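You operate a simulated robot arm through the tools that you are given. There is no shell and no other tool.

Carry out the task below with a simulated robot arm. There is one attempt and no reset: what you move stays moved.

TASK
Finish pressing the end plug, then stand the cream core in the grey tray.
Fine: lever down till the end plug is home, lever back, slide out. Leave the other end plugs.

The check looks at the end state, three seconds after you hand in, the way a careful person would. Anything else that was tipped, shoved, dropped, spilled or broken makes it a failure.

THE ROBOT
A 6-joint arm with a fingered hand, fixed in place. Base frame: the origin is at the foot of the arm, x ahead of it, y to its left, z up; the work surface is at about z = 80. Lengths are in cm, angles in degrees, forces in N, time in s.
With the tool pointing down near the work surface it reaches from about 34 to 82 cm from the base axis. Its first joint turns from -166.0 to 166.0 degrees. Payload 4 kg.
Tool frame: the origin (TCP) lies between the finger pads and is the grasp point; the fingertips stand 2.6 cm ahead of it; z points along the fingers, y is the line along which they close. The gripper opens to 13.2 cm. The gripper's body begins 7.3 cm behind the TCP. The gripper is a hand of 5 fingers: y runs from the thumb to the fingers, the wrist lies at [0, 0, -23.9] in the tool frame, and closing takes about 1.5 s.
Orientation is that of the tool frame in the base frame, as a unit quaternion [w, x, y, z]. With the fingers straight down and closing along the base's y, the tool's x points along the base's -x, its y along +y and its z along -z.

THE INTERFACE
- The arm moves only by the tool arm_command. Its arguments are lists of equal length, an entry for each row: "gripper": the finger opening in mm, from 0 to 132; "xyz": the shift along the tool's x, y, z in mm, a list of three; "rotation": the turn, a rotation vector about the tool's x, y, z in degrees, a list of three. In form: {"gripper": [gripper, ...], "xyz": [[x, y, z], ...], "rotation": [[rx, ry, rz], ...]}. A call has 1 to 20 rows; each row shifts and turns the commanded pose from where the row before left it, along the tool's axes as they then stand. Each row takes 0.2 s and may step no farther than 5 cm and 8.6 degrees from the row before; otherwise, or with a gripper value out of range, the whole call is refused. Where a pose cannot be reached the arm comes as near as it can. A force on the tool above 40 N (or 10 N above the force at the start of the call, whichever is more), or a blocked arm, ends the call early, and 0.2 s more pass. The fingers move at their own pace (about 4.5 cm/s each) and stop on an object; they squeeze with about 29 N. The grip force told is the motor's: it shows also when the fingers shut on nothing. Time passes only in rows, and 0.2 s behind the last, so rows that do not move let the fingers close. It gives the time, the measured TCP pose, the force on the tool (base axes), the opening and the grip force at its end, in the units of the frame above (readings bear some noise), with the torque about the TCP (base axes, N m) and any sound that the robot's microphone picked up.
- Cameras (640 x 400 px; columns grow to the right, rows downward): "scene" is fixed at [41.08, 64.82, 154.72]; the picture's right is [-0.95, -0.30, 0.00], its down [-0.29, 0.91, -0.28] and it looks along [0.09, -0.27, -0.96] (base axes); focal length 214 px, centre (320, 200). "wrist" rides on the gripper at [8.5, 0.2, -9.7] in the tool frame; the picture's right is [-0.02, 1.00, 0.00], its down [-0.75, -0.02, -0.66] and it looks along [-0.66, -0.01, 0.75] (tool axes); focal length 270 px, centre (320, 200). There is no depth. A picture from a camera that has moved, and an enlarged one, comes with that camera's place and axes in the base frame and with its lens. The place of the scene camera against the robot may be out by one fixed shift of up to 2.5 cm in any direction.
- camera(camera): a new picture of that camera. No time passes.
- set_grasp(shape): the hand has 5 fingers and takes this shape, open, in about a second: jaw (thumb against the fingers, like two jaws); tri (thumb and two fingers); tip (a fingertip pinch); poke (one finger out to press); point (the index stretched); flat (the hand flat); cup (the hand cupped); fist (a fist). The gripper value then closes the fingers along that shape, each until it touches; the sizes above hold for jaw. It gives what a move gives, with no picture.
- zoom(camera, box): a new picture of the part [left, top, right, bottom] of that camera's present view, enlarged. No time passes.
- finish_job(): hands the job in; it is judged then, once.

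Nothing tells you positions but the pictures and the camera data. Unless the task says otherwise, let go and move clear before handing in.

The tools are called as a command line: name --argument value ..., lists and objects as JSON in quotes. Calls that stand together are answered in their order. arm_command: Moves the arm, as the interface text tells. Its arguments: {"type":"object","properties":{"gripper":{"type":"array"},"xyz":{"type":"array"},"rotation":{"type":"array"}},"required":["gripper","xyz","rotation"]} The other tools are called the same way: set_grasp (shape) gives the hand a shape; camera (camera) takes a picture; zoom (camera, box) takes an enlarged picture of a part of a camera's view; finish_job () hands the job in.

At the start:

```text
clock: 0.0
tcp_pos: [44.58, 27.18, 115.37]
tcp_rot: [0.0, 0.001, 1.0, 0.001]
ft_force: [0.7, -0.3, 0.3]
wrist_torque: [-0.02, 0.01, 0.04]
width: 13.14
gripper_force: 0.0
shape: jaw
```

scene: 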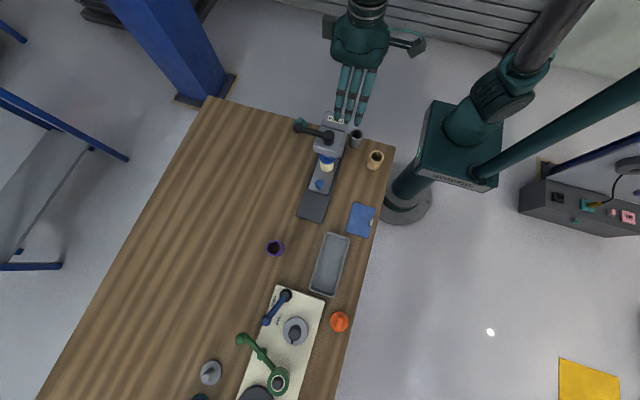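
wrist: 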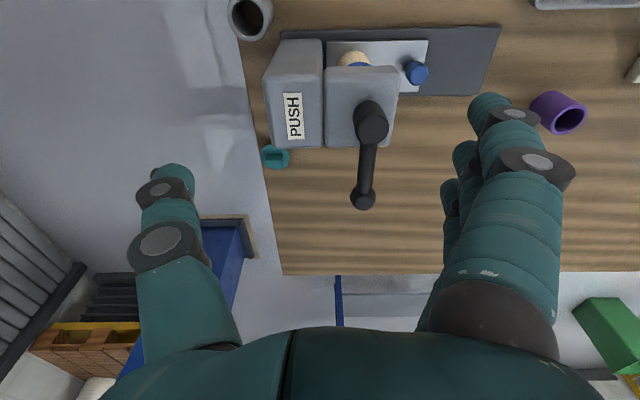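

I see a press with a "PUSH" label and a dark lever at the near end of the bench, a cream core with a blue plug under it, and a grey tray farther along. I'll take enlarged pictures before moving.

zoom --camera "scene" --box '[270, 100, 400, 230]'

zoom --camera "scene" --box '[190, 200, 390, 400]'

zoom --camera "wrist" --box '[210, 0, 530, 220]'

```text
3.08 times, centred on (335, 165) of scene
camera zoom: at [41.08, 64.82, 154.72], right [-0.95, -0.3, 0.0], down [-0.29, 0.91, -0.28], along [0.09, -0.27, -0.96], focal length 660 px, centre (274, 308)
```

zoom: 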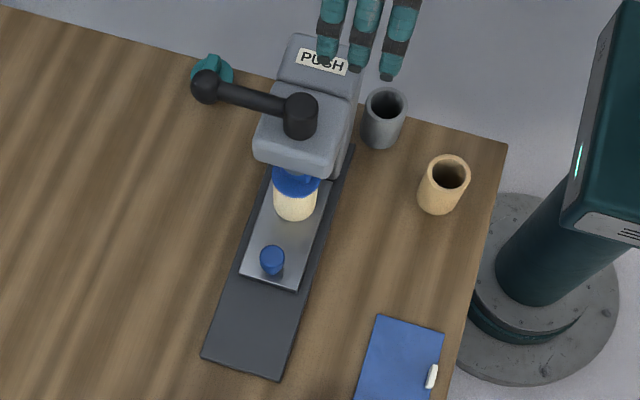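

```text
2.00 times, centred on (290, 300) of scene
camera zoom: at [41.08, 64.82, 154.72], right [-0.95, -0.3, 0.0], down [-0.29, 0.91, -0.28], along [0.09, -0.27, -0.96], focal length 429 px, centre (380, 0)
```

zoom: 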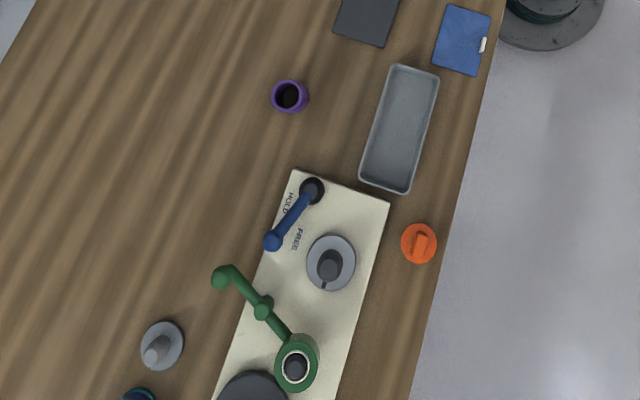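

```text
1.82 times, centred on (370, 110) of wrist
camera zoom: at [36.14, 27.26, 124.85], right [0.02, 1.0, 0.0], down [0.75, -0.02, 0.66], along [0.66, -0.01, -0.75], focal length 491 px, centre (229, 364)
```

zoom: 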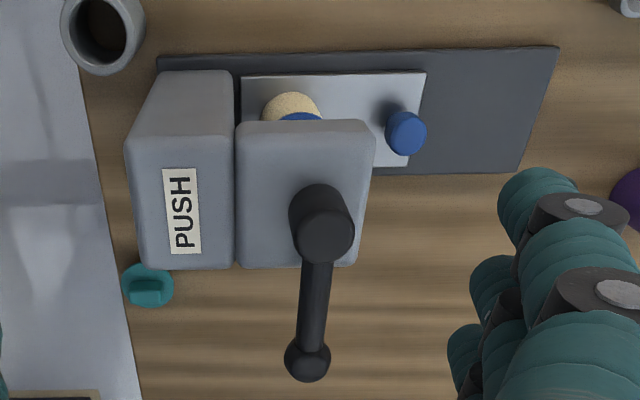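

The press has a lever on its head, reaching away from me in +x to a ball. I want to see the mechanism from its front, so I'll raise the hand and turn it about the vertical to look along -y.

arm_command --gripper '[132, 132, 132, 132, 132, 132, 132, 132, 132, 132, 132]' --xyz '[[0, 0, -8], [0, 0, -8], [0, 0, -8], [0, 0, -8], [0, 0, -8], [0, 0, -8], [0, 0, -8], [0, 0, 0], [0, 0, 0], [0, 0, 0], [0, 0, 0]]' --rotation '[[0, 0, 8.2], [0, 0, 8.2], [0, 0, 8.2], [0, 0, 8.2], [0, 0, 8.2], [0, 0, 8.2], [0, 0, 8.2], [0, 0, 8.2], [0, 0, 8.2], [0, 0, 8.2], [0, 0, 8]]'

camera --camera "wrist"

camera --camera "scene"

```text
clock: 2.4
tcp_pos: [44.67, 27.16, 120.85]
tcp_rot: [0.0, 0.709, 0.705, 0.0]
ft_force: [0.5, -1.4, 0.3]
wrist_torque: [0.0, 0.01, -0.03]
width: 13.18
gripper_force: 0.0
shape: jaw
```

```text
taken
camera wrist: at [44.82, 35.6, 130.44], right [1.0, -0.02, 0.0], down [-0.02, -0.75, 0.66], along [-0.02, -0.66, -0.75], focal length 270 px, centre (320, 200)
```

wrist: 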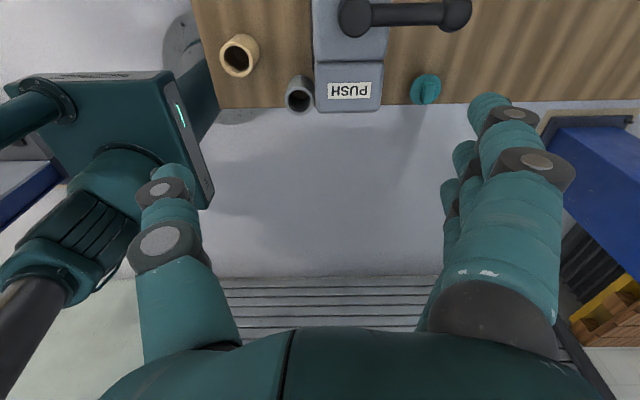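

```text
taken
```

scene: 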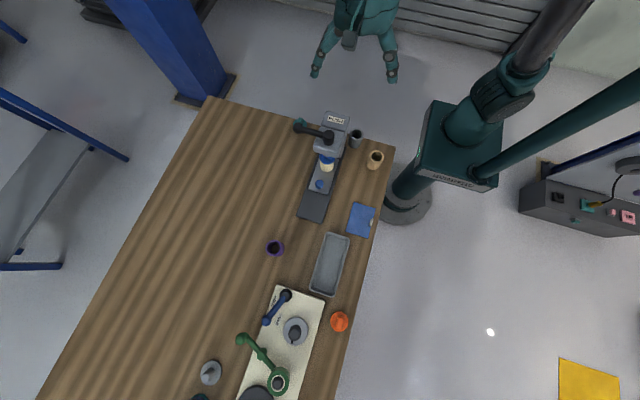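

The first view cuts the press off at the top. I'll move out along +y, lower the hand a little and tilt it so the camera looks at the front of the press.

arm_command --gripper '[132, 132, 132, 132, 132, 132, 132, 132, 132, 132, 132, 132, 132, 132, 132]' --xyz '[[40, 5, 0], [40, 5, 0], [40, 5, 0], [40, 5, 0], [40, 5, 0], [40, 5, 0], [20, 0, 20], [0, 0, 30], [0, 0, 30], [0, 0, 30], [0, 0, 30], [0, 0, 0], [0, 0, 0], [0, 0, 0], [0, 0, 0]]' --rotation '[[0, 0, 0], [0, 0, 0], [0, 0, 0], [0, 0, 0], [0, 0, 0], [0, 0, 0], [0, 0, 0], [0, 0, 0], [0, 0, 0], [0, 0, 0], [0, 0, 0], [0, -7.5, 0], [0, -7.5, 0], [0, -7.5, 0], [0, -7.5, 0]]'

camera --camera "wrist"

zoom --camera "wrist" --box '[200, 60, 460, 260]'

```text
clock: 5.6
tcp_pos: [42.97, 47.86, 102.65]
tcp_rot: [0.18, 0.684, 0.684, -0.18]
ft_force: [0.5, 0.4, 0.0]
wrist_torque: [-0.02, 0.03, -0.04]
width: 13.18
gripper_force: 0.0
shape: jaw
out of reach, approached as far as the arm can: row 6, 12, 14, 15
```

```text
taken
camera wrist: at [43.21, 59.73, 106.89], right [1.0, -0.02, 0.01], down [-0.01, -0.33, 0.94], along [-0.01, -0.94, -0.33], focal length 270 px, centre (320, 200)
```

wrist: 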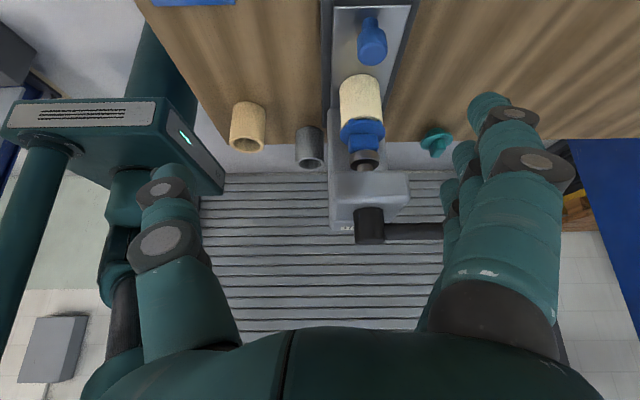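

```text
2.00 times, centred on (330, 160) of wrist
camera zoom: at [43.21, 59.73, 106.89], right [1.0, -0.02, 0.01], down [-0.01, -0.33, 0.94], along [-0.01, -0.94, -0.33], focal length 541 px, centre (300, 280)
```

zoom: 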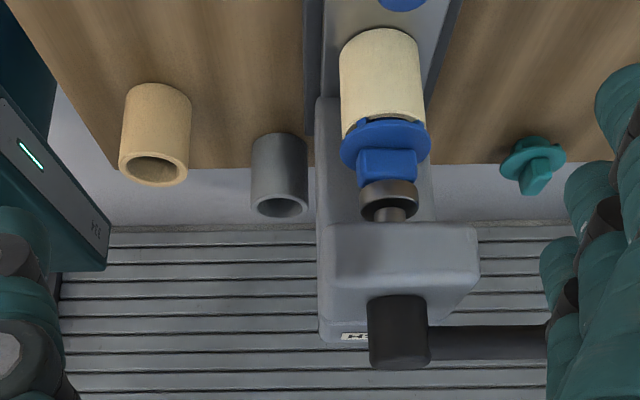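

Seen from the front (the picture is upside down), the cream core stands on the plate. The blue plug sits partly seated in it under the ram, and the lever hub is on top of the head. I'll zoom in to learn how the lever pivots and how much gap the plug has.

zoom --camera "wrist" --box '[310, 60, 450, 250]'

zoom --camera "scene" --box '[280, 100, 380, 200]'

zoom --camera "wrist" --box '[320, 0, 420, 70]'

```text
2.11 times, centred on (380, 155) of wrist
camera zoom: at [43.21, 59.73, 106.89], right [1.0, -0.02, 0.01], down [-0.01, -0.33, 0.94], along [-0.01, -0.94, -0.33], focal length 569 px, centre (194, 295)
```

zoom: 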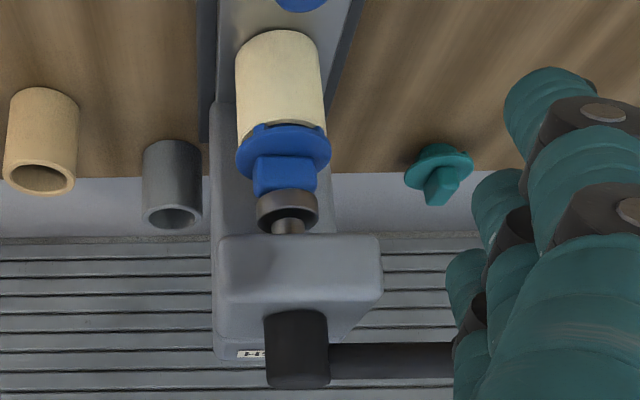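

```text
4.00 times, centred on (330, 150) of scene
camera zoom: at [41.08, 64.82, 154.72], right [-0.95, -0.3, 0.0], down [-0.29, 0.91, -0.28], along [0.09, -0.27, -0.96], focal length 858 px, centre (280, 400)
```

zoom: 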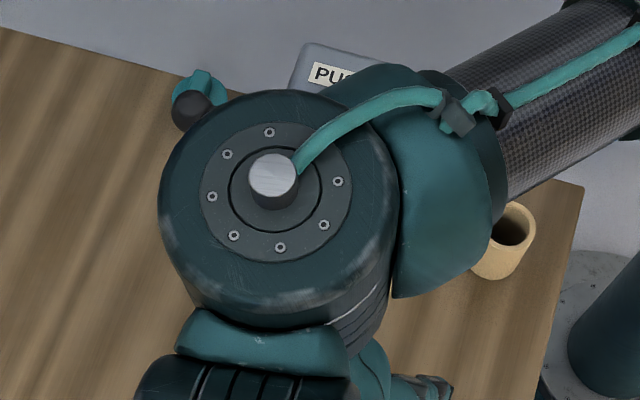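

```text
5.71 times, centred on (370, 35) of wrist
camera zoom: at [43.21, 59.73, 106.89], right [1.0, -0.02, 0.01], down [-0.01, -0.33, 0.94], along [-0.01, -0.94, -0.33], focal length 1544 px, centre (34, 1143)
```

zoom: 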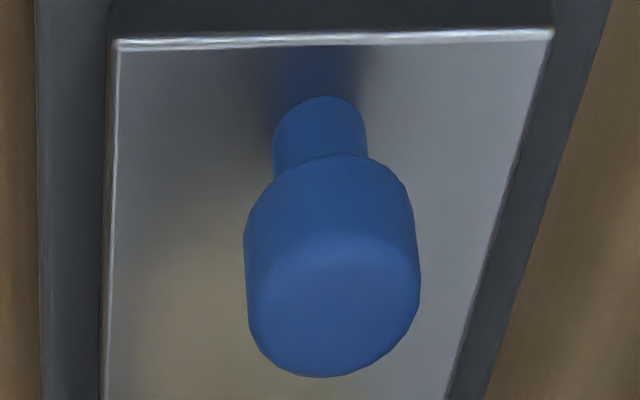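

The blue knob is part of the sliding plate, so it's the slide handle. Now a tight zoom on the lever hub and the plug.

zoom --camera "wrist" --box '[340, 180, 450, 250]'

zoom --camera "wrist" --box '[320, 70, 420, 180]'

```text
5.71 times, centred on (395, 215) of wrist
camera zoom: at [43.21, 59.73, 106.89], right [1.0, -0.02, 0.01], down [-0.01, -0.33, 0.94], along [-0.01, -0.94, -0.33], focal length 1544 px, centre (-109, 114)
```

zoom: 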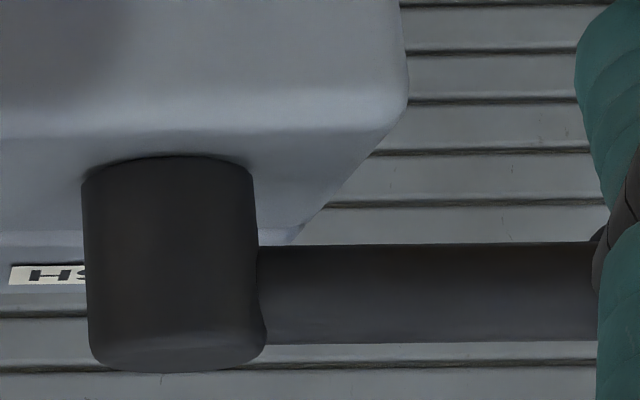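

```text
3.64 times, centred on (370, 125) of wrist
camera zoom: at [43.21, 59.73, 106.89], right [1.0, -0.02, 0.01], down [-0.01, -0.33, 0.94], along [-0.01, -0.94, -0.33], focal length 983 px, centre (138, 473)
```

zoom: 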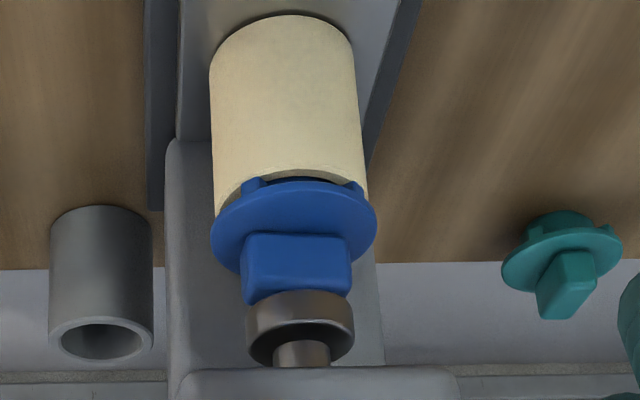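

The geometry agrees between views. The hub is a vertical cylinder with its top at about (47.9, 32.0, 101.8). The ball is at about (56.9, 31.9, 100.8), and the head and column tops are near z = 98.3. I'll level the hand, go up and return to the first yaw so I can straddle the ball from above.

arm_command --gripper '[132, 132, 132, 132, 132, 132, 132, 132, 132, 132]' --xyz '[[0, 0, 0], [0, 0, 0], [0, 0, 0], [0, 0, 0], [0, 0, -25], [0, 0, -25], [0, 0, -25], [0, 0, -25], [0, 0, -20], [0, 0, 0]]' --rotation '[[0, 7.5, 0], [0, 7.5, 0], [0, 7.5, 0], [0, 7.5, 0], [0, 0, 0], [0, 0, 0], [0, 0, 0], [0, 0, 0], [0, 0, 0], [0, 0, 0]]'

```text
clock: 7.8
tcp_pos: [45.1, 50.24, 116.69]
tcp_rot: [0.0, 0.708, 0.707, 0.0]
ft_force: [-0.7, -0.2, 0.2]
wrist_torque: [-0.05, 0.03, 0.02]
width: 13.19
gripper_force: 0.0
shape: jaw
out of reach, approached as far as the arm can: row 3, 4
```

arm_command --gripper '[132, 132, 132, 132, 132, 132, 132, 132, 132, 132, 132, 132, 132, 132, 132, 132]' --xyz '[[-36.6, 23.6, 0], [-36.6, 23.6, 0], [-36.6, 23.6, 0], [-36.6, 23.6, 0], [-36.6, 23.6, 0], [0, 0, 0], [0, 0, 0], [0, 0, 0], [0, 0, 0], [0, 0, 0], [0, 0, 0], [0, 0, 0], [0, 0, 0], [0, 0, 0], [0, 0, 0], [0, 0, 0]]' --rotation '[[0, 0, 0], [0, 0, 0], [0, 0, 0], [0, 0, 0], [0, 0, 0], [0, 0, -8.2], [0, 0, -8.2], [0, 0, -8.2], [0, 0, -8.2], [0, 0, -8.2], [0, 0, -8.2], [0, 0, -8.2], [0, 0, -8.2], [0, 0, -8.2], [0, 0, -8.2], [0, 0, -8]]'

camera --camera "wrist"

zoom --camera "scene" --box '[260, 80, 400, 220]'

```text
clock: 11.2
tcp_pos: [56.75, 31.87, 116.71]
tcp_rot: [0.0, -0.001, 1.0, 0.0]
ft_force: [-0.1, -1.0, 0.1]
wrist_torque: [0.01, 0.01, -0.04]
width: 13.18
gripper_force: 0.0
shape: jaw
```

```text
taken
camera wrist: at [48.3, 31.91, 126.33], right [0.02, 1.0, 0.0], down [0.75, -0.01, 0.66], along [0.66, -0.01, -0.75], focal length 270 px, centre (320, 200)
```

wrist: 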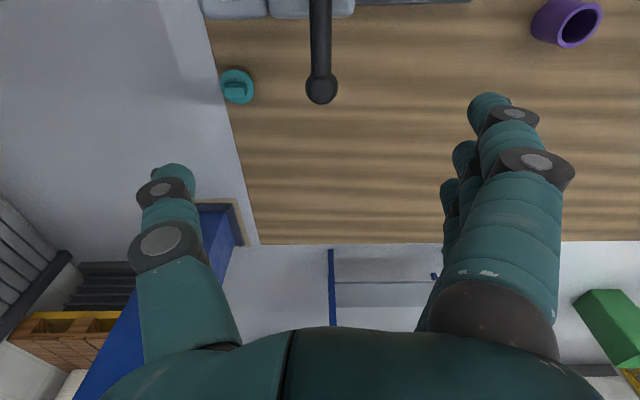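

```text
2.86 times, centred on (330, 150) of scene
camera zoom: at [41.08, 64.82, 154.72], right [-0.95, -0.3, 0.0], down [-0.29, 0.91, -0.28], along [0.09, -0.27, -0.96], focal length 613 px, centre (291, 343)
```

zoom: 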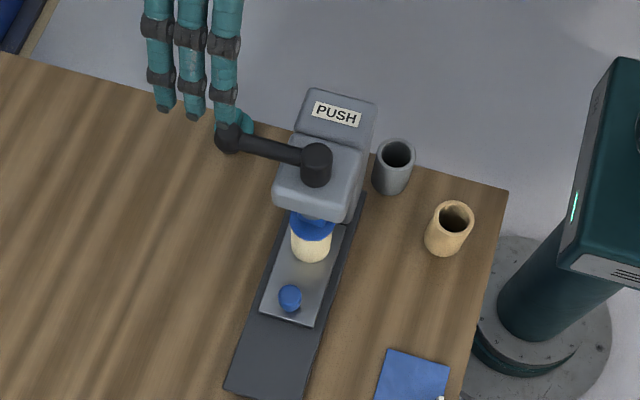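

The hand is right above the ball, which projects to about (57.0, 31.85). I'll lower to about z = 101.8, with the fingertips just above the head-top level, and close softly on the ball.

arm_command --gripper '[132, 132, 132, 132, 132, 132, 60, 60, 60]' --xyz '[[0, 0, 30], [0, 0, 30], [0, 0, 30], [0, 0, 30], [0, 0, 20], [0, 0, 9], [0, 0, 0], [0, 0, 0], [0, 0, 0]]' --rotation '[[0, 0, 0], [0, 0, 0], [0, 0, 0], [0, 0, 0], [0, 0, 0], [0, 0, 0], [0, 0, 0], [0, 0, 0], [0, 0, 0]]'

camera --camera "wrist"

zoom --camera "scene" --box '[260, 80, 400, 220]'

```text
clock: 13.2
tcp_pos: [56.8, 31.84, 101.84]
tcp_rot: [0.0, 0.0, 1.0, 0.0]
ft_force: [-0.9, -0.6, -0.2]
wrist_torque: [-0.02, 0.01, -0.02]
width: 6.27
gripper_force: 0.0
shape: jaw
```

```text
taken
camera wrist: at [48.36, 31.9, 111.42], right [0.02, 1.0, 0.0], down [0.75, -0.02, 0.66], along [0.66, -0.01, -0.75], focal length 270 px, centre (320, 200)
```

wrist: 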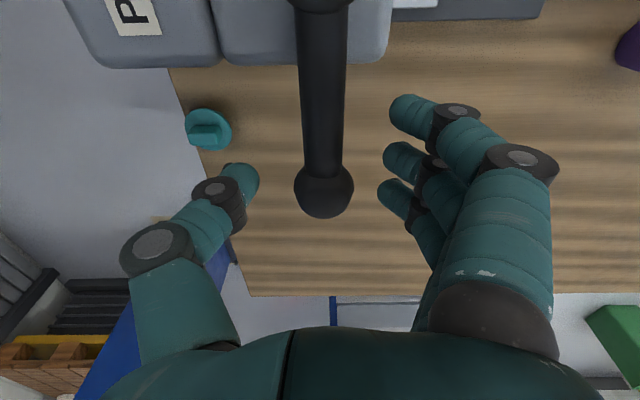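

```text
2.86 times, centred on (330, 150) of scene
camera zoom: at [41.08, 64.82, 154.72], right [-0.95, -0.3, 0.0], down [-0.29, 0.91, -0.28], along [0.09, -0.27, -0.96], focal length 613 px, centre (291, 343)
```

zoom: 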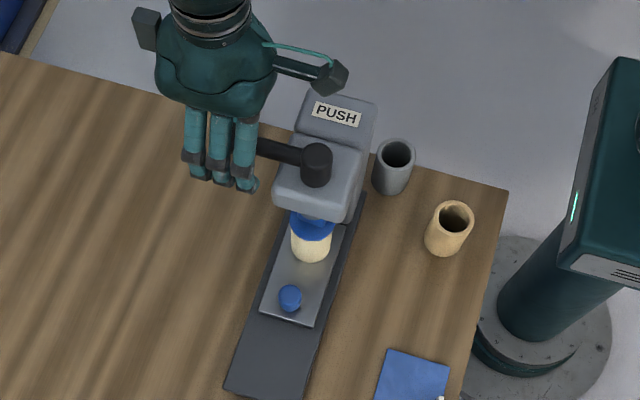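

The ball is centred between the thumb and fingers. I'll close the grip.

arm_command --gripper '[20, 20, 20, 20, 20]' --xyz '[[0, 0, 0], [0, 0, 0], [0, 0, 0], [0, 0, 0], [0, 0, 0]]' --rotation '[[0, 0, 0], [0, 0, 0], [0, 0, 0], [0, 0, 0], [0, 0, 0]]'

camera --camera "wrist"

```text
clock: 14.4
tcp_pos: [56.86, 31.79, 101.81]
tcp_rot: [0.0, 0.0, 1.0, 0.0]
ft_force: [-0.4, 1.3, -5.6]
wrist_torque: [0.11, -0.02, -0.2]
width: 1.47
gripper_force: 29.0
shape: jaw
```

```text
taken
camera wrist: at [48.36, 31.91, 111.36], right [0.02, 1.0, 0.0], down [0.75, -0.02, 0.66], along [0.66, -0.01, -0.75], focal length 270 px, centre (320, 200)
```

wrist: 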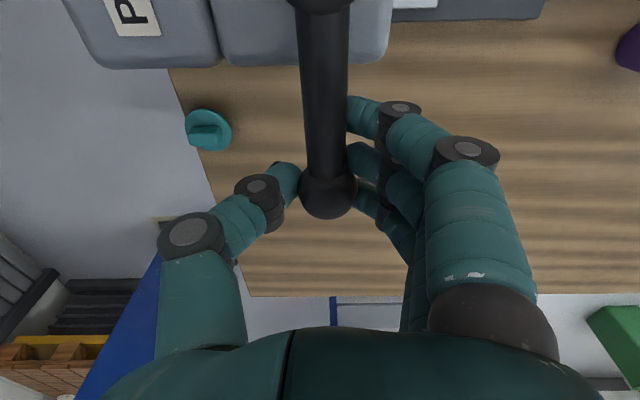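

I hold the ball. I'll first test whether the lever gives downward, in small steps while watching the force.

arm_command --gripper '[20, 20, 20]' --xyz '[[0, 0, 2], [0, 0, 2], [0, 0, 0]]' --rotation '[[0, 0, 0], [0, 0, 0], [0, 0, 0]]'

zoom --camera "wrist" --box '[160, 0, 480, 220]'

```text
clock: 15.2
tcp_pos: [56.87, 31.82, 101.52]
tcp_rot: [-0.001, 0.0, 1.0, -0.001]
ft_force: [-0.5, 1.3, 5.0]
wrist_torque: [-0.01, 0.01, -0.18]
width: 1.5
gripper_force: 29.0
shape: jaw
```

```text
1.82 times, centred on (320, 110) of wrist
camera zoom: at [48.36, 31.87, 111.1], right [0.02, 1.0, 0.0], down [0.75, -0.02, 0.66], along [0.66, -0.01, -0.75], focal length 491 px, centre (320, 364)
```

zoom: 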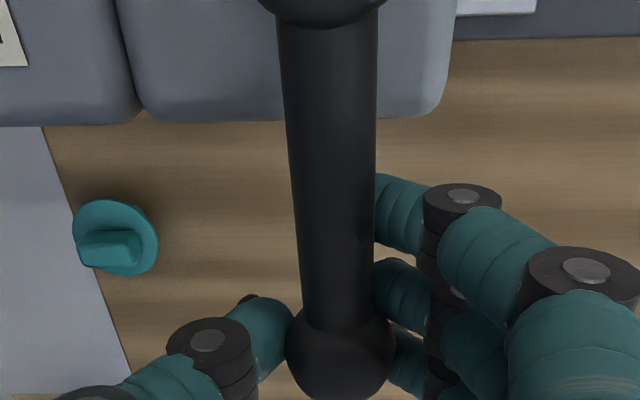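

Downward the force rises while the ball stays put, so it isn't free that way at small force. I'll undo most of that and test the swing toward the PUSH label (-y).

arm_command --gripper '[20, 20, 20, 20]' --xyz '[[0, 0, -2], [0, -3, 0], [0, -3, 0], [0, 0, 0]]' --rotation '[[0, 0, 0], [0, 0, 0], [0, 0, 0], [0, 0, 0]]'

zoom --camera "wrist" --box '[160, 0, 480, 220]'

```text
clock: 16.2
tcp_pos: [56.86, 31.21, 101.8]
tcp_rot: [0.0, -0.001, 1.0, 0.0]
ft_force: [-1.9, 11.4, -13.8]
wrist_torque: [0.2, -0.08, -0.46]
width: 1.4
gripper_force: 29.2
shape: jaw
```

```text
1.82 times, centred on (320, 110) of wrist
camera zoom: at [48.38, 31.36, 111.23], right [0.02, 1.0, 0.0], down [0.75, -0.01, 0.66], along [0.66, -0.01, -0.75], focal length 491 px, centre (320, 364)
```

zoom: 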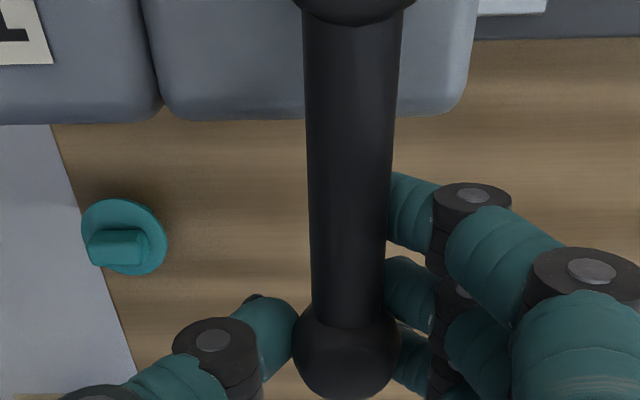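

The ball moved about 3 mm toward -y with about 11 N. For comparison I'll test the +y side before committing.

arm_command --gripper '[20, 20, 20, 20, 20, 20]' --xyz '[[0, 3, 2], [0, 3, 0], [0, 2, 0], [0, 2, 0], [0, 2, 0], [0, 0, 0]]' --rotation '[[0, 0, 0], [0, 0, 0], [0, 0, 0], [0, 0, 0], [0, 0, 0], [0, 0, 0]]'

zoom --camera "wrist" --box '[160, 0, 480, 220]'

```text
clock: 17.6
tcp_pos: [56.84, 32.39, 101.54]
tcp_rot: [0.0, -0.001, 1.0, 0.0]
ft_force: [-1.1, -2.3, -1.6]
wrist_torque: [-0.04, 0.02, 0.14]
width: 1.36
gripper_force: 28.9
shape: jaw
```

```text
1.82 times, centred on (320, 110) of wrist
camera zoom: at [48.33, 32.53, 111.07], right [0.02, 1.0, 0.0], down [0.75, -0.02, 0.66], along [0.66, -0.01, -0.75], focal length 491 px, centre (320, 364)
```

zoom: 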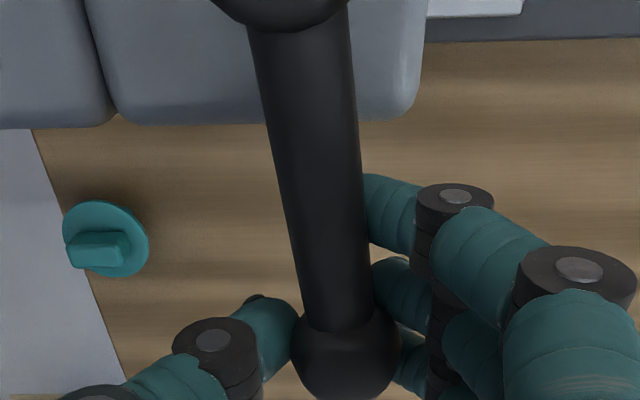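

The lever swings freely toward +y at about 2 N and resists toward -y. That fits pressing toward the PUSH label. I'll swing it that way in small arc steps, turning the hand with it and watching the force.

arm_command --gripper '[20, 20, 20, 20, 20, 20]' --xyz '[[0, -3, 0], [0, -3, 0], [0.2, -5, 0], [0.2, -5, 0], [0.2, -5, 0], [0, 0, 0]]' --rotation '[[0, 0, 0], [0, 0, 0], [0, 0, 3.2], [0, 0, 3.2], [0, 0, 3.2], [0, 0, 0]]'

zoom --camera "wrist" --box '[160, 0, 480, 220]'

zoom --camera "scene" --box '[280, 100, 380, 200]'

```text
clock: 19.0
tcp_pos: [56.61, 30.33, 101.47]
tcp_rot: [0.0, 0.083, 0.997, 0.001]
ft_force: [-1.7, 29.8, -10.3]
wrist_torque: [0.42, 0.01, -0.09]
width: 1.17
gripper_force: 29.3
shape: jaw
```

```text
1.82 times, centred on (320, 110) of wrist
camera zoom: at [48.28, 32.0, 111.01], right [0.18, 0.98, 0.0], down [0.74, -0.14, 0.66], along [0.65, -0.12, -0.75], focal length 491 px, centre (320, 364)
```

zoom: 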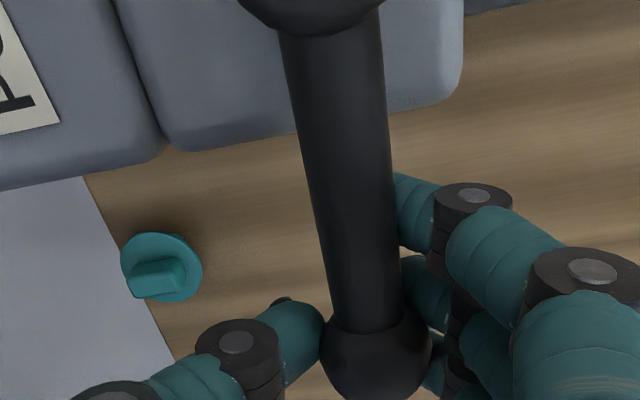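

```text
4.00 times, centred on (330, 150) of scene
camera zoom: at [41.08, 64.82, 154.72], right [-0.95, -0.3, 0.0], down [-0.29, 0.91, -0.28], along [0.09, -0.27, -0.96], focal length 858 px, centre (280, 400)
```

zoom: 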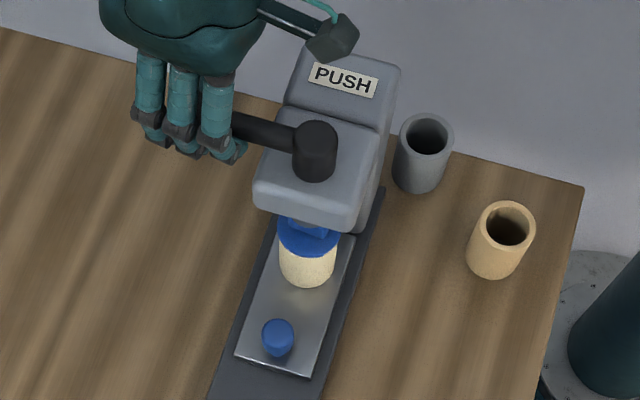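

Projecting the ball shows it hasn't moved past y ≈ 31.95, so -y is a hard stop. The free direction, and so the pressing one, is +y. I'll back off the force at once and swing the other way in small steps.

arm_command --gripper '[20, 20, 20, 20, 20, 20, 20, 20]' --xyz '[[-0.2, 5, 0], [-0.2, 5, 0], [-0.2, 5, 0], [0, 5, 0], [0.2, 6, 0], [0.2, 6, 0], [0.2, 6, 0], [0, 0, 0]]' --rotation '[[0, 0, -3.2], [0, 0, -3.2], [0, 0, -3.2], [0, 0, -3.2], [0, 0, -4], [0, 0, -4], [0, 0, -4], [0, 0, 0]]'

zoom --camera "wrist" --box '[160, 0, 480, 220]'

zoom --camera "scene" --box '[280, 100, 380, 200]'

```text
clock: 20.8
tcp_pos: [56.6, 34.0, 101.59]
tcp_rot: [0.0, -0.132, 0.991, 0.0]
ft_force: [-10.9, 0.6, -18.1]
wrist_torque: [-0.08, -0.1, -0.31]
width: 1.24
gripper_force: 29.4
shape: jaw
```

```text
1.82 times, centred on (320, 110) of wrist
camera zoom: at [48.4, 31.92, 111.06], right [-0.24, 0.97, 0.0], down [0.73, 0.18, 0.66], along [0.64, 0.16, -0.75], focal length 491 px, centre (320, 364)
```

zoom: 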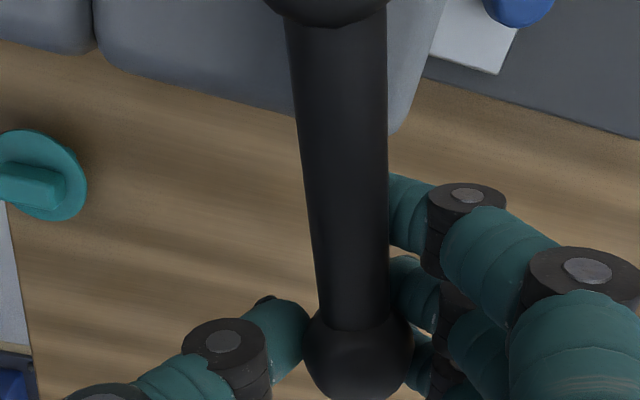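

```text
4.00 times, centred on (330, 150) of scene
camera zoom: at [41.08, 64.82, 154.72], right [-0.95, -0.3, 0.0], down [-0.29, 0.91, -0.28], along [0.09, -0.27, -0.96], focal length 858 px, centre (280, 400)
```

zoom: 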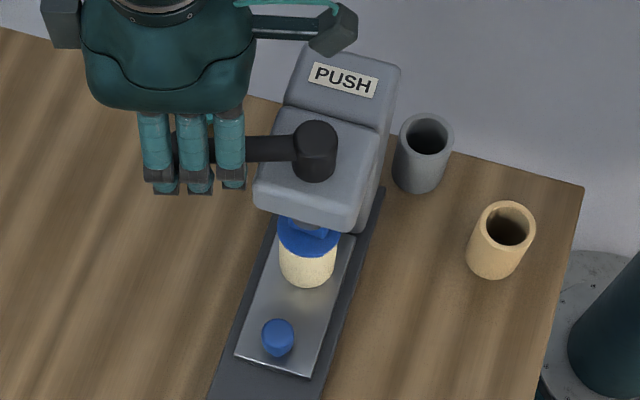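

The lever is now about 19° toward +y with very little tangential force. I'll keep swinging along the arc and relax the upward pull slightly.

arm_command --gripper '[20, 20, 20, 20, 20, 20, 20]' --xyz '[[1, 6, 1], [1, 6, 1], [0.4, 6, 0], [0.4, 6, 0], [0.4, 6, 0], [0.4, 6, 0], [0, 0, 0]]' --rotation '[[0, 0, -4], [0, 0, -4], [0, 0, -4], [0, 0, -4], [0, 0, -4], [0, 0, -4], [0, 0, 0]]'

zoom --camera "wrist" --box '[160, 0, 480, 220]'

zoom --camera "scene" --box '[280, 100, 380, 200]'

```text
clock: 22.4
tcp_pos: [54.84, 37.33, 101.24]
tcp_rot: [0.0, -0.337, 0.942, 0.001]
ft_force: [8.8, 12.6, -4.4]
wrist_torque: [0.17, -0.21, -0.39]
width: 1.23
gripper_force: 29.3
shape: jaw
```

```text
1.82 times, centred on (320, 110) of wrist
camera zoom: at [48.08, 31.99, 110.73], right [-0.62, 0.79, 0.0], down [0.59, 0.46, 0.66], along [0.52, 0.41, -0.75], focal length 491 px, centre (320, 364)
```

zoom: 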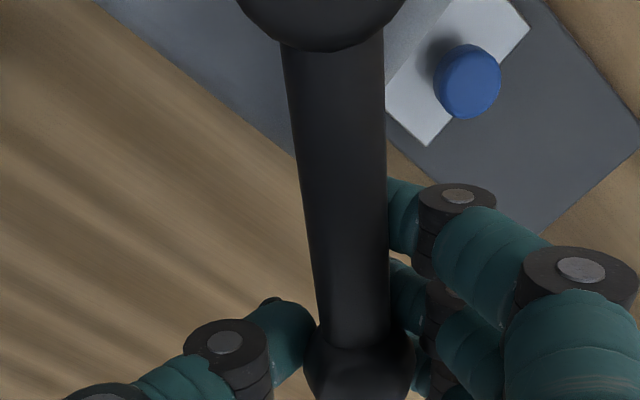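

```text
4.00 times, centred on (330, 150) of scene
camera zoom: at [41.08, 64.82, 154.72], right [-0.95, -0.3, 0.0], down [-0.29, 0.91, -0.28], along [0.09, -0.27, -0.96], focal length 858 px, centre (280, 400)
```

zoom: 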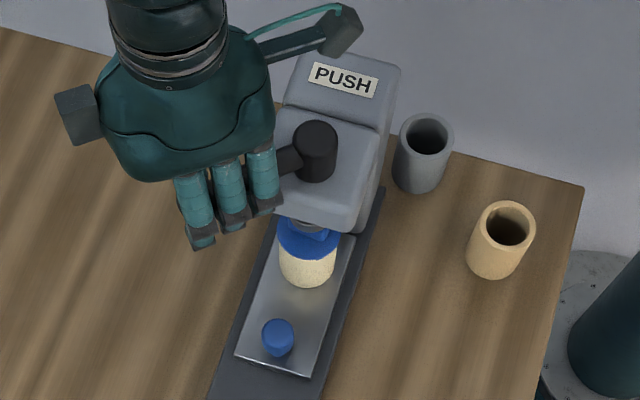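

The ram now shows below the head, so the lever is pressing. The force is mostly radial, so I'll ease outward a little and keep swinging.

zoom --camera "scene" --box '[305, 140, 345, 180]'

arm_command --gripper '[20, 20, 20, 20, 20]' --xyz '[[-1, 6, 0], [-1, 6, 0], [0.2, 6, 0], [0.2, 6, 0], [0, 0, 0]]' --rotation '[[0, 0, -4], [0, 0, -4], [0, 0, -4], [0, 0, -4], [0, 0, 0]]'

zoom --camera "wrist" --box '[160, 0, 480, 220]'

zoom --camera "scene" --box '[305, 140, 345, 180]'

```text
10.00 times, centred on (325, 160) of scene
camera zoom: at [41.08, 64.82, 154.72], right [-0.95, -0.3, 0.0], down [-0.29, 0.91, -0.28], along [0.09, -0.27, -0.96], focal length 2145 px, centre (270, 600)
```

zoom: 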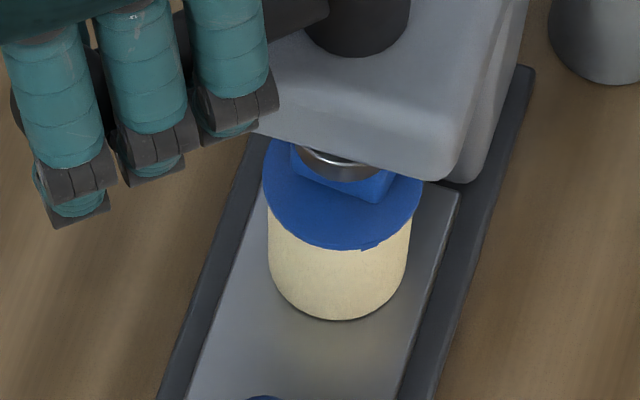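

```text
clock: 23.6
tcp_pos: [53.13, 38.91, 101.26]
tcp_rot: [-0.001, -0.463, 0.886, -0.001]
ft_force: [-1.6, -0.1, -20.3]
wrist_torque: [0.05, -0.27, -0.23]
width: 1.22
gripper_force: 29.1
shape: jaw
```

```text
1.82 times, centred on (320, 110) of wrist
camera zoom: at [48.12, 32.07, 110.81], right [-0.81, 0.59, 0.0], down [0.44, 0.61, 0.66], along [0.38, 0.53, -0.75], focal length 491 px, centre (320, 364)
```

zoom: 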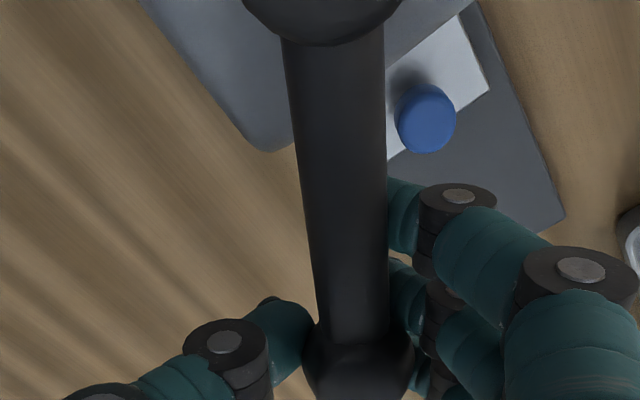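

```text
10.00 times, centred on (325, 160) of scene
camera zoom: at [41.08, 64.82, 154.72], right [-0.95, -0.3, 0.0], down [-0.29, 0.91, -0.28], along [0.09, -0.27, -0.96], focal length 2145 px, centre (270, 600)
```

zoom: 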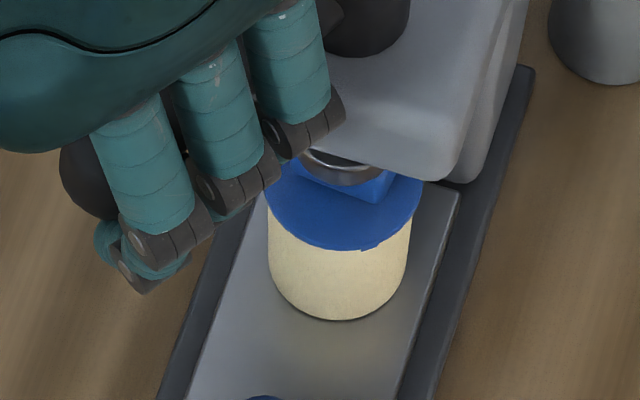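

The swing is still easy and the ram has come lower. I'll continue along the arc.

arm_command --gripper '[20, 20, 20, 20, 20]' --xyz '[[0, 6, 0.5], [0.2, 6, 0.5], [0.2, 6, 0], [0.2, 6, 0], [0, 0, 0]]' --rotation '[[0, 0, -4], [0, 0, -4], [0, 0, -4], [0, 0, -4], [0, 0, 0]]'

zoom --camera "wrist" --box '[160, 0, 480, 220]'

zoom --camera "scene" --box '[305, 140, 345, 180]'

```text
clock: 24.8
tcp_pos: [51.21, 40.15, 101.26]
tcp_rot: [0.0, -0.582, 0.814, 0.001]
ft_force: [17.7, -7.5, -14.2]
wrist_torque: [0.0, -0.51, -0.47]
width: 1.25
gripper_force: 28.7
shape: jaw
```

```text
1.82 times, centred on (320, 110) of wrist
camera zoom: at [48.31, 32.05, 110.76], right [-0.94, 0.34, 0.0], down [0.26, 0.71, 0.66], along [0.23, 0.62, -0.75], focal length 491 px, centre (320, 364)
```

zoom: 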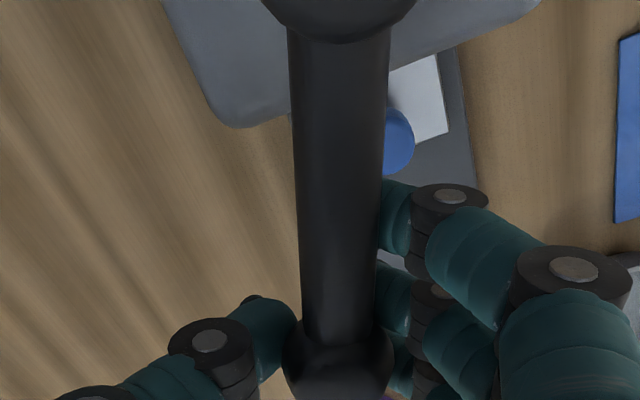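

```text
10.00 times, centred on (325, 160) of scene
camera zoom: at [41.08, 64.82, 154.72], right [-0.95, -0.3, 0.0], down [-0.29, 0.91, -0.28], along [0.09, -0.27, -0.96], focal length 2145 px, centre (270, 600)
```

zoom: 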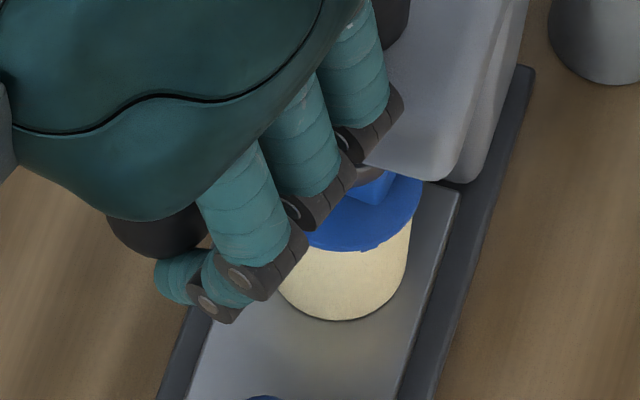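

At about 70° the lever begins to resist with about 19 N tangentially, so the ram is on the plug. I'll continue in smaller steps and watch for a sound or a stop.

arm_command --gripper '[20, 20, 20, 20]' --xyz '[[0.1, 4, 0], [0.1, 4, 0], [0.1, 4, 0], [0, 0, 0]]' --rotation '[[0, 0, -2.6], [0, 0, -2.6], [0, 0, -2.6], [0, 0, 0]]'

zoom --camera "wrist" --box '[160, 0, 480, 220]'

zoom --camera "scene" --box '[305, 140, 345, 180]'

```text
clock: 25.8
tcp_pos: [50.06, 40.38, 101.26]
tcp_rot: [0.001, -0.636, 0.772, 0.0]
ft_force: [34.9, -11.1, -7.2]
wrist_torque: [0.09, -0.62, -0.3]
width: 1.53
gripper_force: 28.8
shape: jaw
```

```text
1.82 times, centred on (320, 110) of wrist
camera zoom: at [48.23, 31.95, 110.79], right [-0.98, 0.21, 0.0], down [0.16, 0.73, 0.66], along [0.14, 0.64, -0.75], focal length 491 px, centre (320, 364)
```

zoom: 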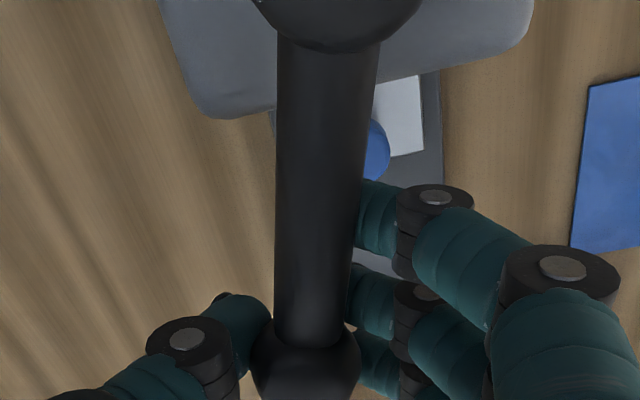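

```text
10.00 times, centred on (325, 160) of scene
camera zoom: at [41.08, 64.82, 154.72], right [-0.95, -0.3, 0.0], down [-0.29, 0.91, -0.28], along [0.09, -0.27, -0.96], focal length 2145 px, centre (270, 600)
```

zoom: 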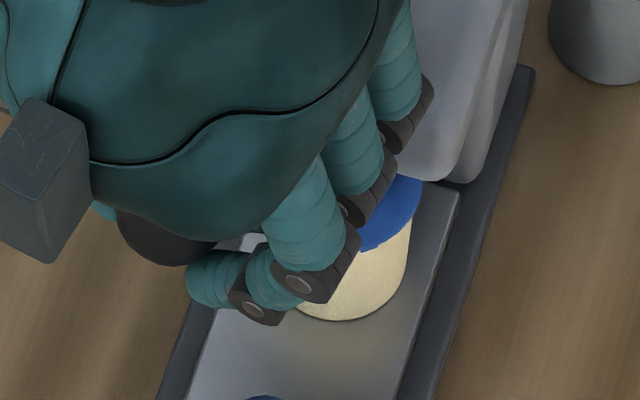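

The lever creeps to about 73° with about 35 N. I'll push a little further and see whether it still moves or stops solid.

arm_command --gripper '[10, 10, 10, 10, 10]' --xyz '[[0, 2, 0], [0, 2, 0], [0, 2, 0], [0, 2, 0], [0, 0, 0]]' --rotation '[[0, 0, -1], [0, 0, -1], [0, 0, -1], [0, 0, -1], [0, 0, 0]]'

zoom --camera "wrist" --box '[160, 0, 480, 220]'

zoom --camera "scene" --box '[305, 140, 345, 180]'

```text
clock: 27.0
tcp_pos: [49.22, 40.45, 101.25]
tcp_rot: [0.001, -0.662, 0.75, 0.0]
ft_force: [36.0, -15.9, 0.8]
wrist_torque: [-0.12, -0.42, -0.43]
width: 2.31
gripper_force: 29.1
shape: jaw
```

```text
1.82 times, centred on (320, 110) of wrist
camera zoom: at [48.0, 31.98, 110.77], right [-0.99, 0.14, 0.0], down [0.11, 0.74, 0.66], along [0.09, 0.65, -0.75], focal length 491 px, centre (320, 364)
```

zoom: 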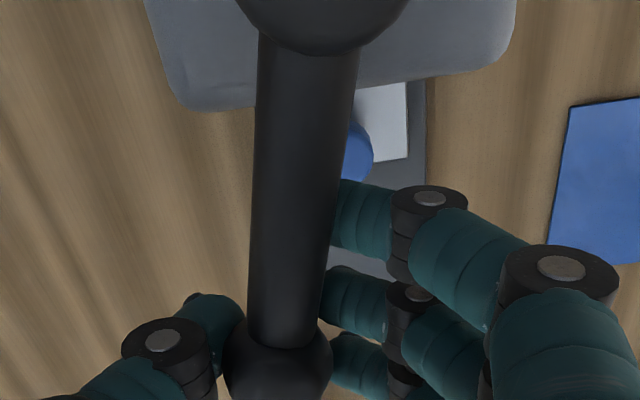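

```text
10.00 times, centred on (325, 160) of scene
camera zoom: at [41.08, 64.82, 154.72], right [-0.95, -0.3, 0.0], down [-0.29, 0.91, -0.28], along [0.09, -0.27, -0.96], focal length 2145 px, centre (270, 600)
```

zoom: 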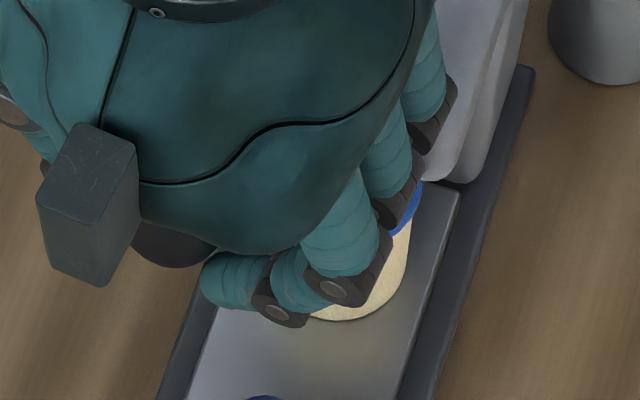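

The ball sits at about 74° and the thumb is giving way instead. It's either home or needs a firmer push. I'll let go, lift straight up and look at the plug.

arm_command --gripper '[10, 10, 70, 70, 70, 70, 70, 70, 70, 70, 70]' --xyz '[[0, -4, 0], [0, -4, 0], [0, 0, 0], [0, 0, 0], [0, 0, 0], [0, 0, 0], [0, 0, -20], [0, 0, -30], [0, 0, -30], [0, 0, -30], [0, 0, -30]]' --rotation '[[0, 0, 0], [0, 0, 0], [0, 0, 0], [0, 0, 0], [0, 0, 0], [0, 0, 0], [0, 0, 0], [0, 0, 0], [0, 0, 0], [0, 0, 0], [0, 0, 0]]'

zoom --camera "wrist" --box '[160, 0, 480, 220]'

zoom --camera "scene" --box '[280, 100, 380, 200]'

```text
clock: 29.4
tcp_pos: [50.09, 40.45, 115.26]
tcp_rot: [0.0, -0.663, 0.749, 0.0]
ft_force: [-0.4, -0.2, -0.3]
wrist_torque: [-0.01, 0.0, -0.01]
width: 7.02
gripper_force: 0.1
shape: jaw
```

```text
1.82 times, centred on (320, 110) of wrist
camera zoom: at [48.88, 32.01, 124.79], right [-0.99, 0.14, 0.0], down [0.11, 0.75, 0.66], along [0.09, 0.65, -0.75], focal length 491 px, centre (320, 364)
```

zoom: 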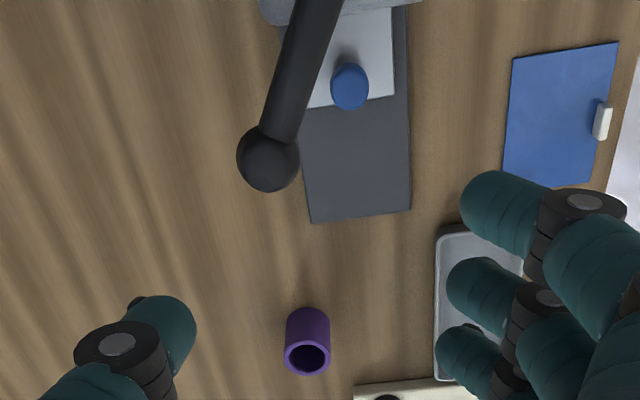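

```text
4.00 times, centred on (330, 150) of scene
camera zoom: at [41.08, 64.82, 154.72], right [-0.95, -0.3, 0.0], down [-0.29, 0.91, -0.28], along [0.09, -0.27, -0.96], focal length 858 px, centre (280, 400)
```

zoom: 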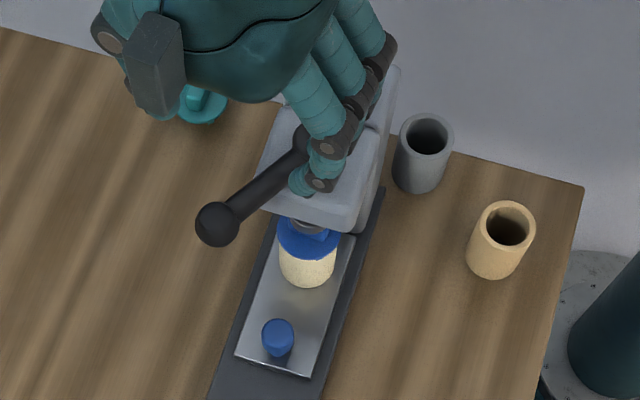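

The lever has come back to about 59° since I let go. I'll turn the hand and go to the front viewpoint to inspect the plug gap.

arm_command --gripper '[110, 110, 110, 110, 110, 110, 110, 110, 110, 110, 110, 110, 110, 110, 110, 110, 110, 110, 110, 110]' --xyz '[[0, 0, -5], [0, 0, 0], [0, 0, 0], [0, 0, 0], [0, 0, 0], [0, 0, 0], [0, 0, 0], [0, 0, 0], [0, 0, 0], [0, 0, 0], [0, 0, 0], [0, 0, 0], [0, 0, 0], [0, 0, 0], [0, 0, 0], [0, 0, 0], [0, 0, 0], [0, 0, 0], [0, 0, 0], [0, 0, 0]]' --rotation '[[0, 0, 8.59], [0, 0, 8.59], [0, 0, 8.59], [0, 0, 8.59], [0, 0, 8.59], [0, 0, 8.59], [0, 0, 8.59], [0, 0, 8.59], [0, 0, 8.59], [0, 0, 8.59], [0, 0, 8.59], [0, 0, 8.59], [0, 0, 8.59], [0, 0, 8.59], [0, 0, 8.59], [0, 0, 8.59], [0, 0, 8.59], [0, 0, 8.59], [0, 0, 8.59], [0, 0, 8.59]]'

zoom --camera "scene" --box '[280, 100, 380, 200]'

```text
clock: 33.6
tcp_pos: [49.97, 40.39, 115.68]
tcp_rot: [0.001, 0.701, 0.713, 0.001]
ft_force: [-0.4, 0.3, -0.2]
wrist_torque: [-0.04, -0.01, 0.0]
width: 10.97
gripper_force: 0.1
shape: jaw
```

```text
4.00 times, centred on (330, 150) of scene
camera zoom: at [41.08, 64.82, 154.72], right [-0.95, -0.3, 0.0], down [-0.29, 0.91, -0.28], along [0.09, -0.27, -0.96], focal length 858 px, centre (280, 400)
```

zoom: 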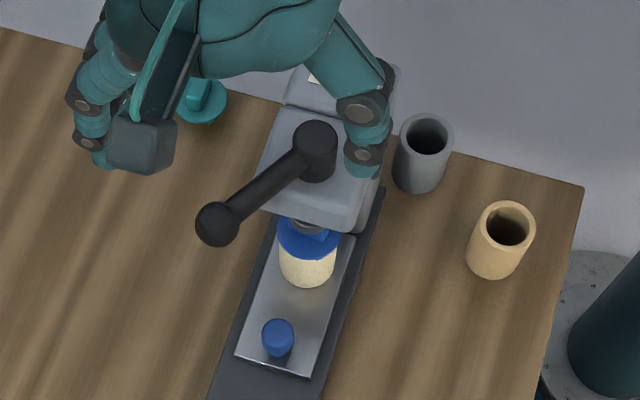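

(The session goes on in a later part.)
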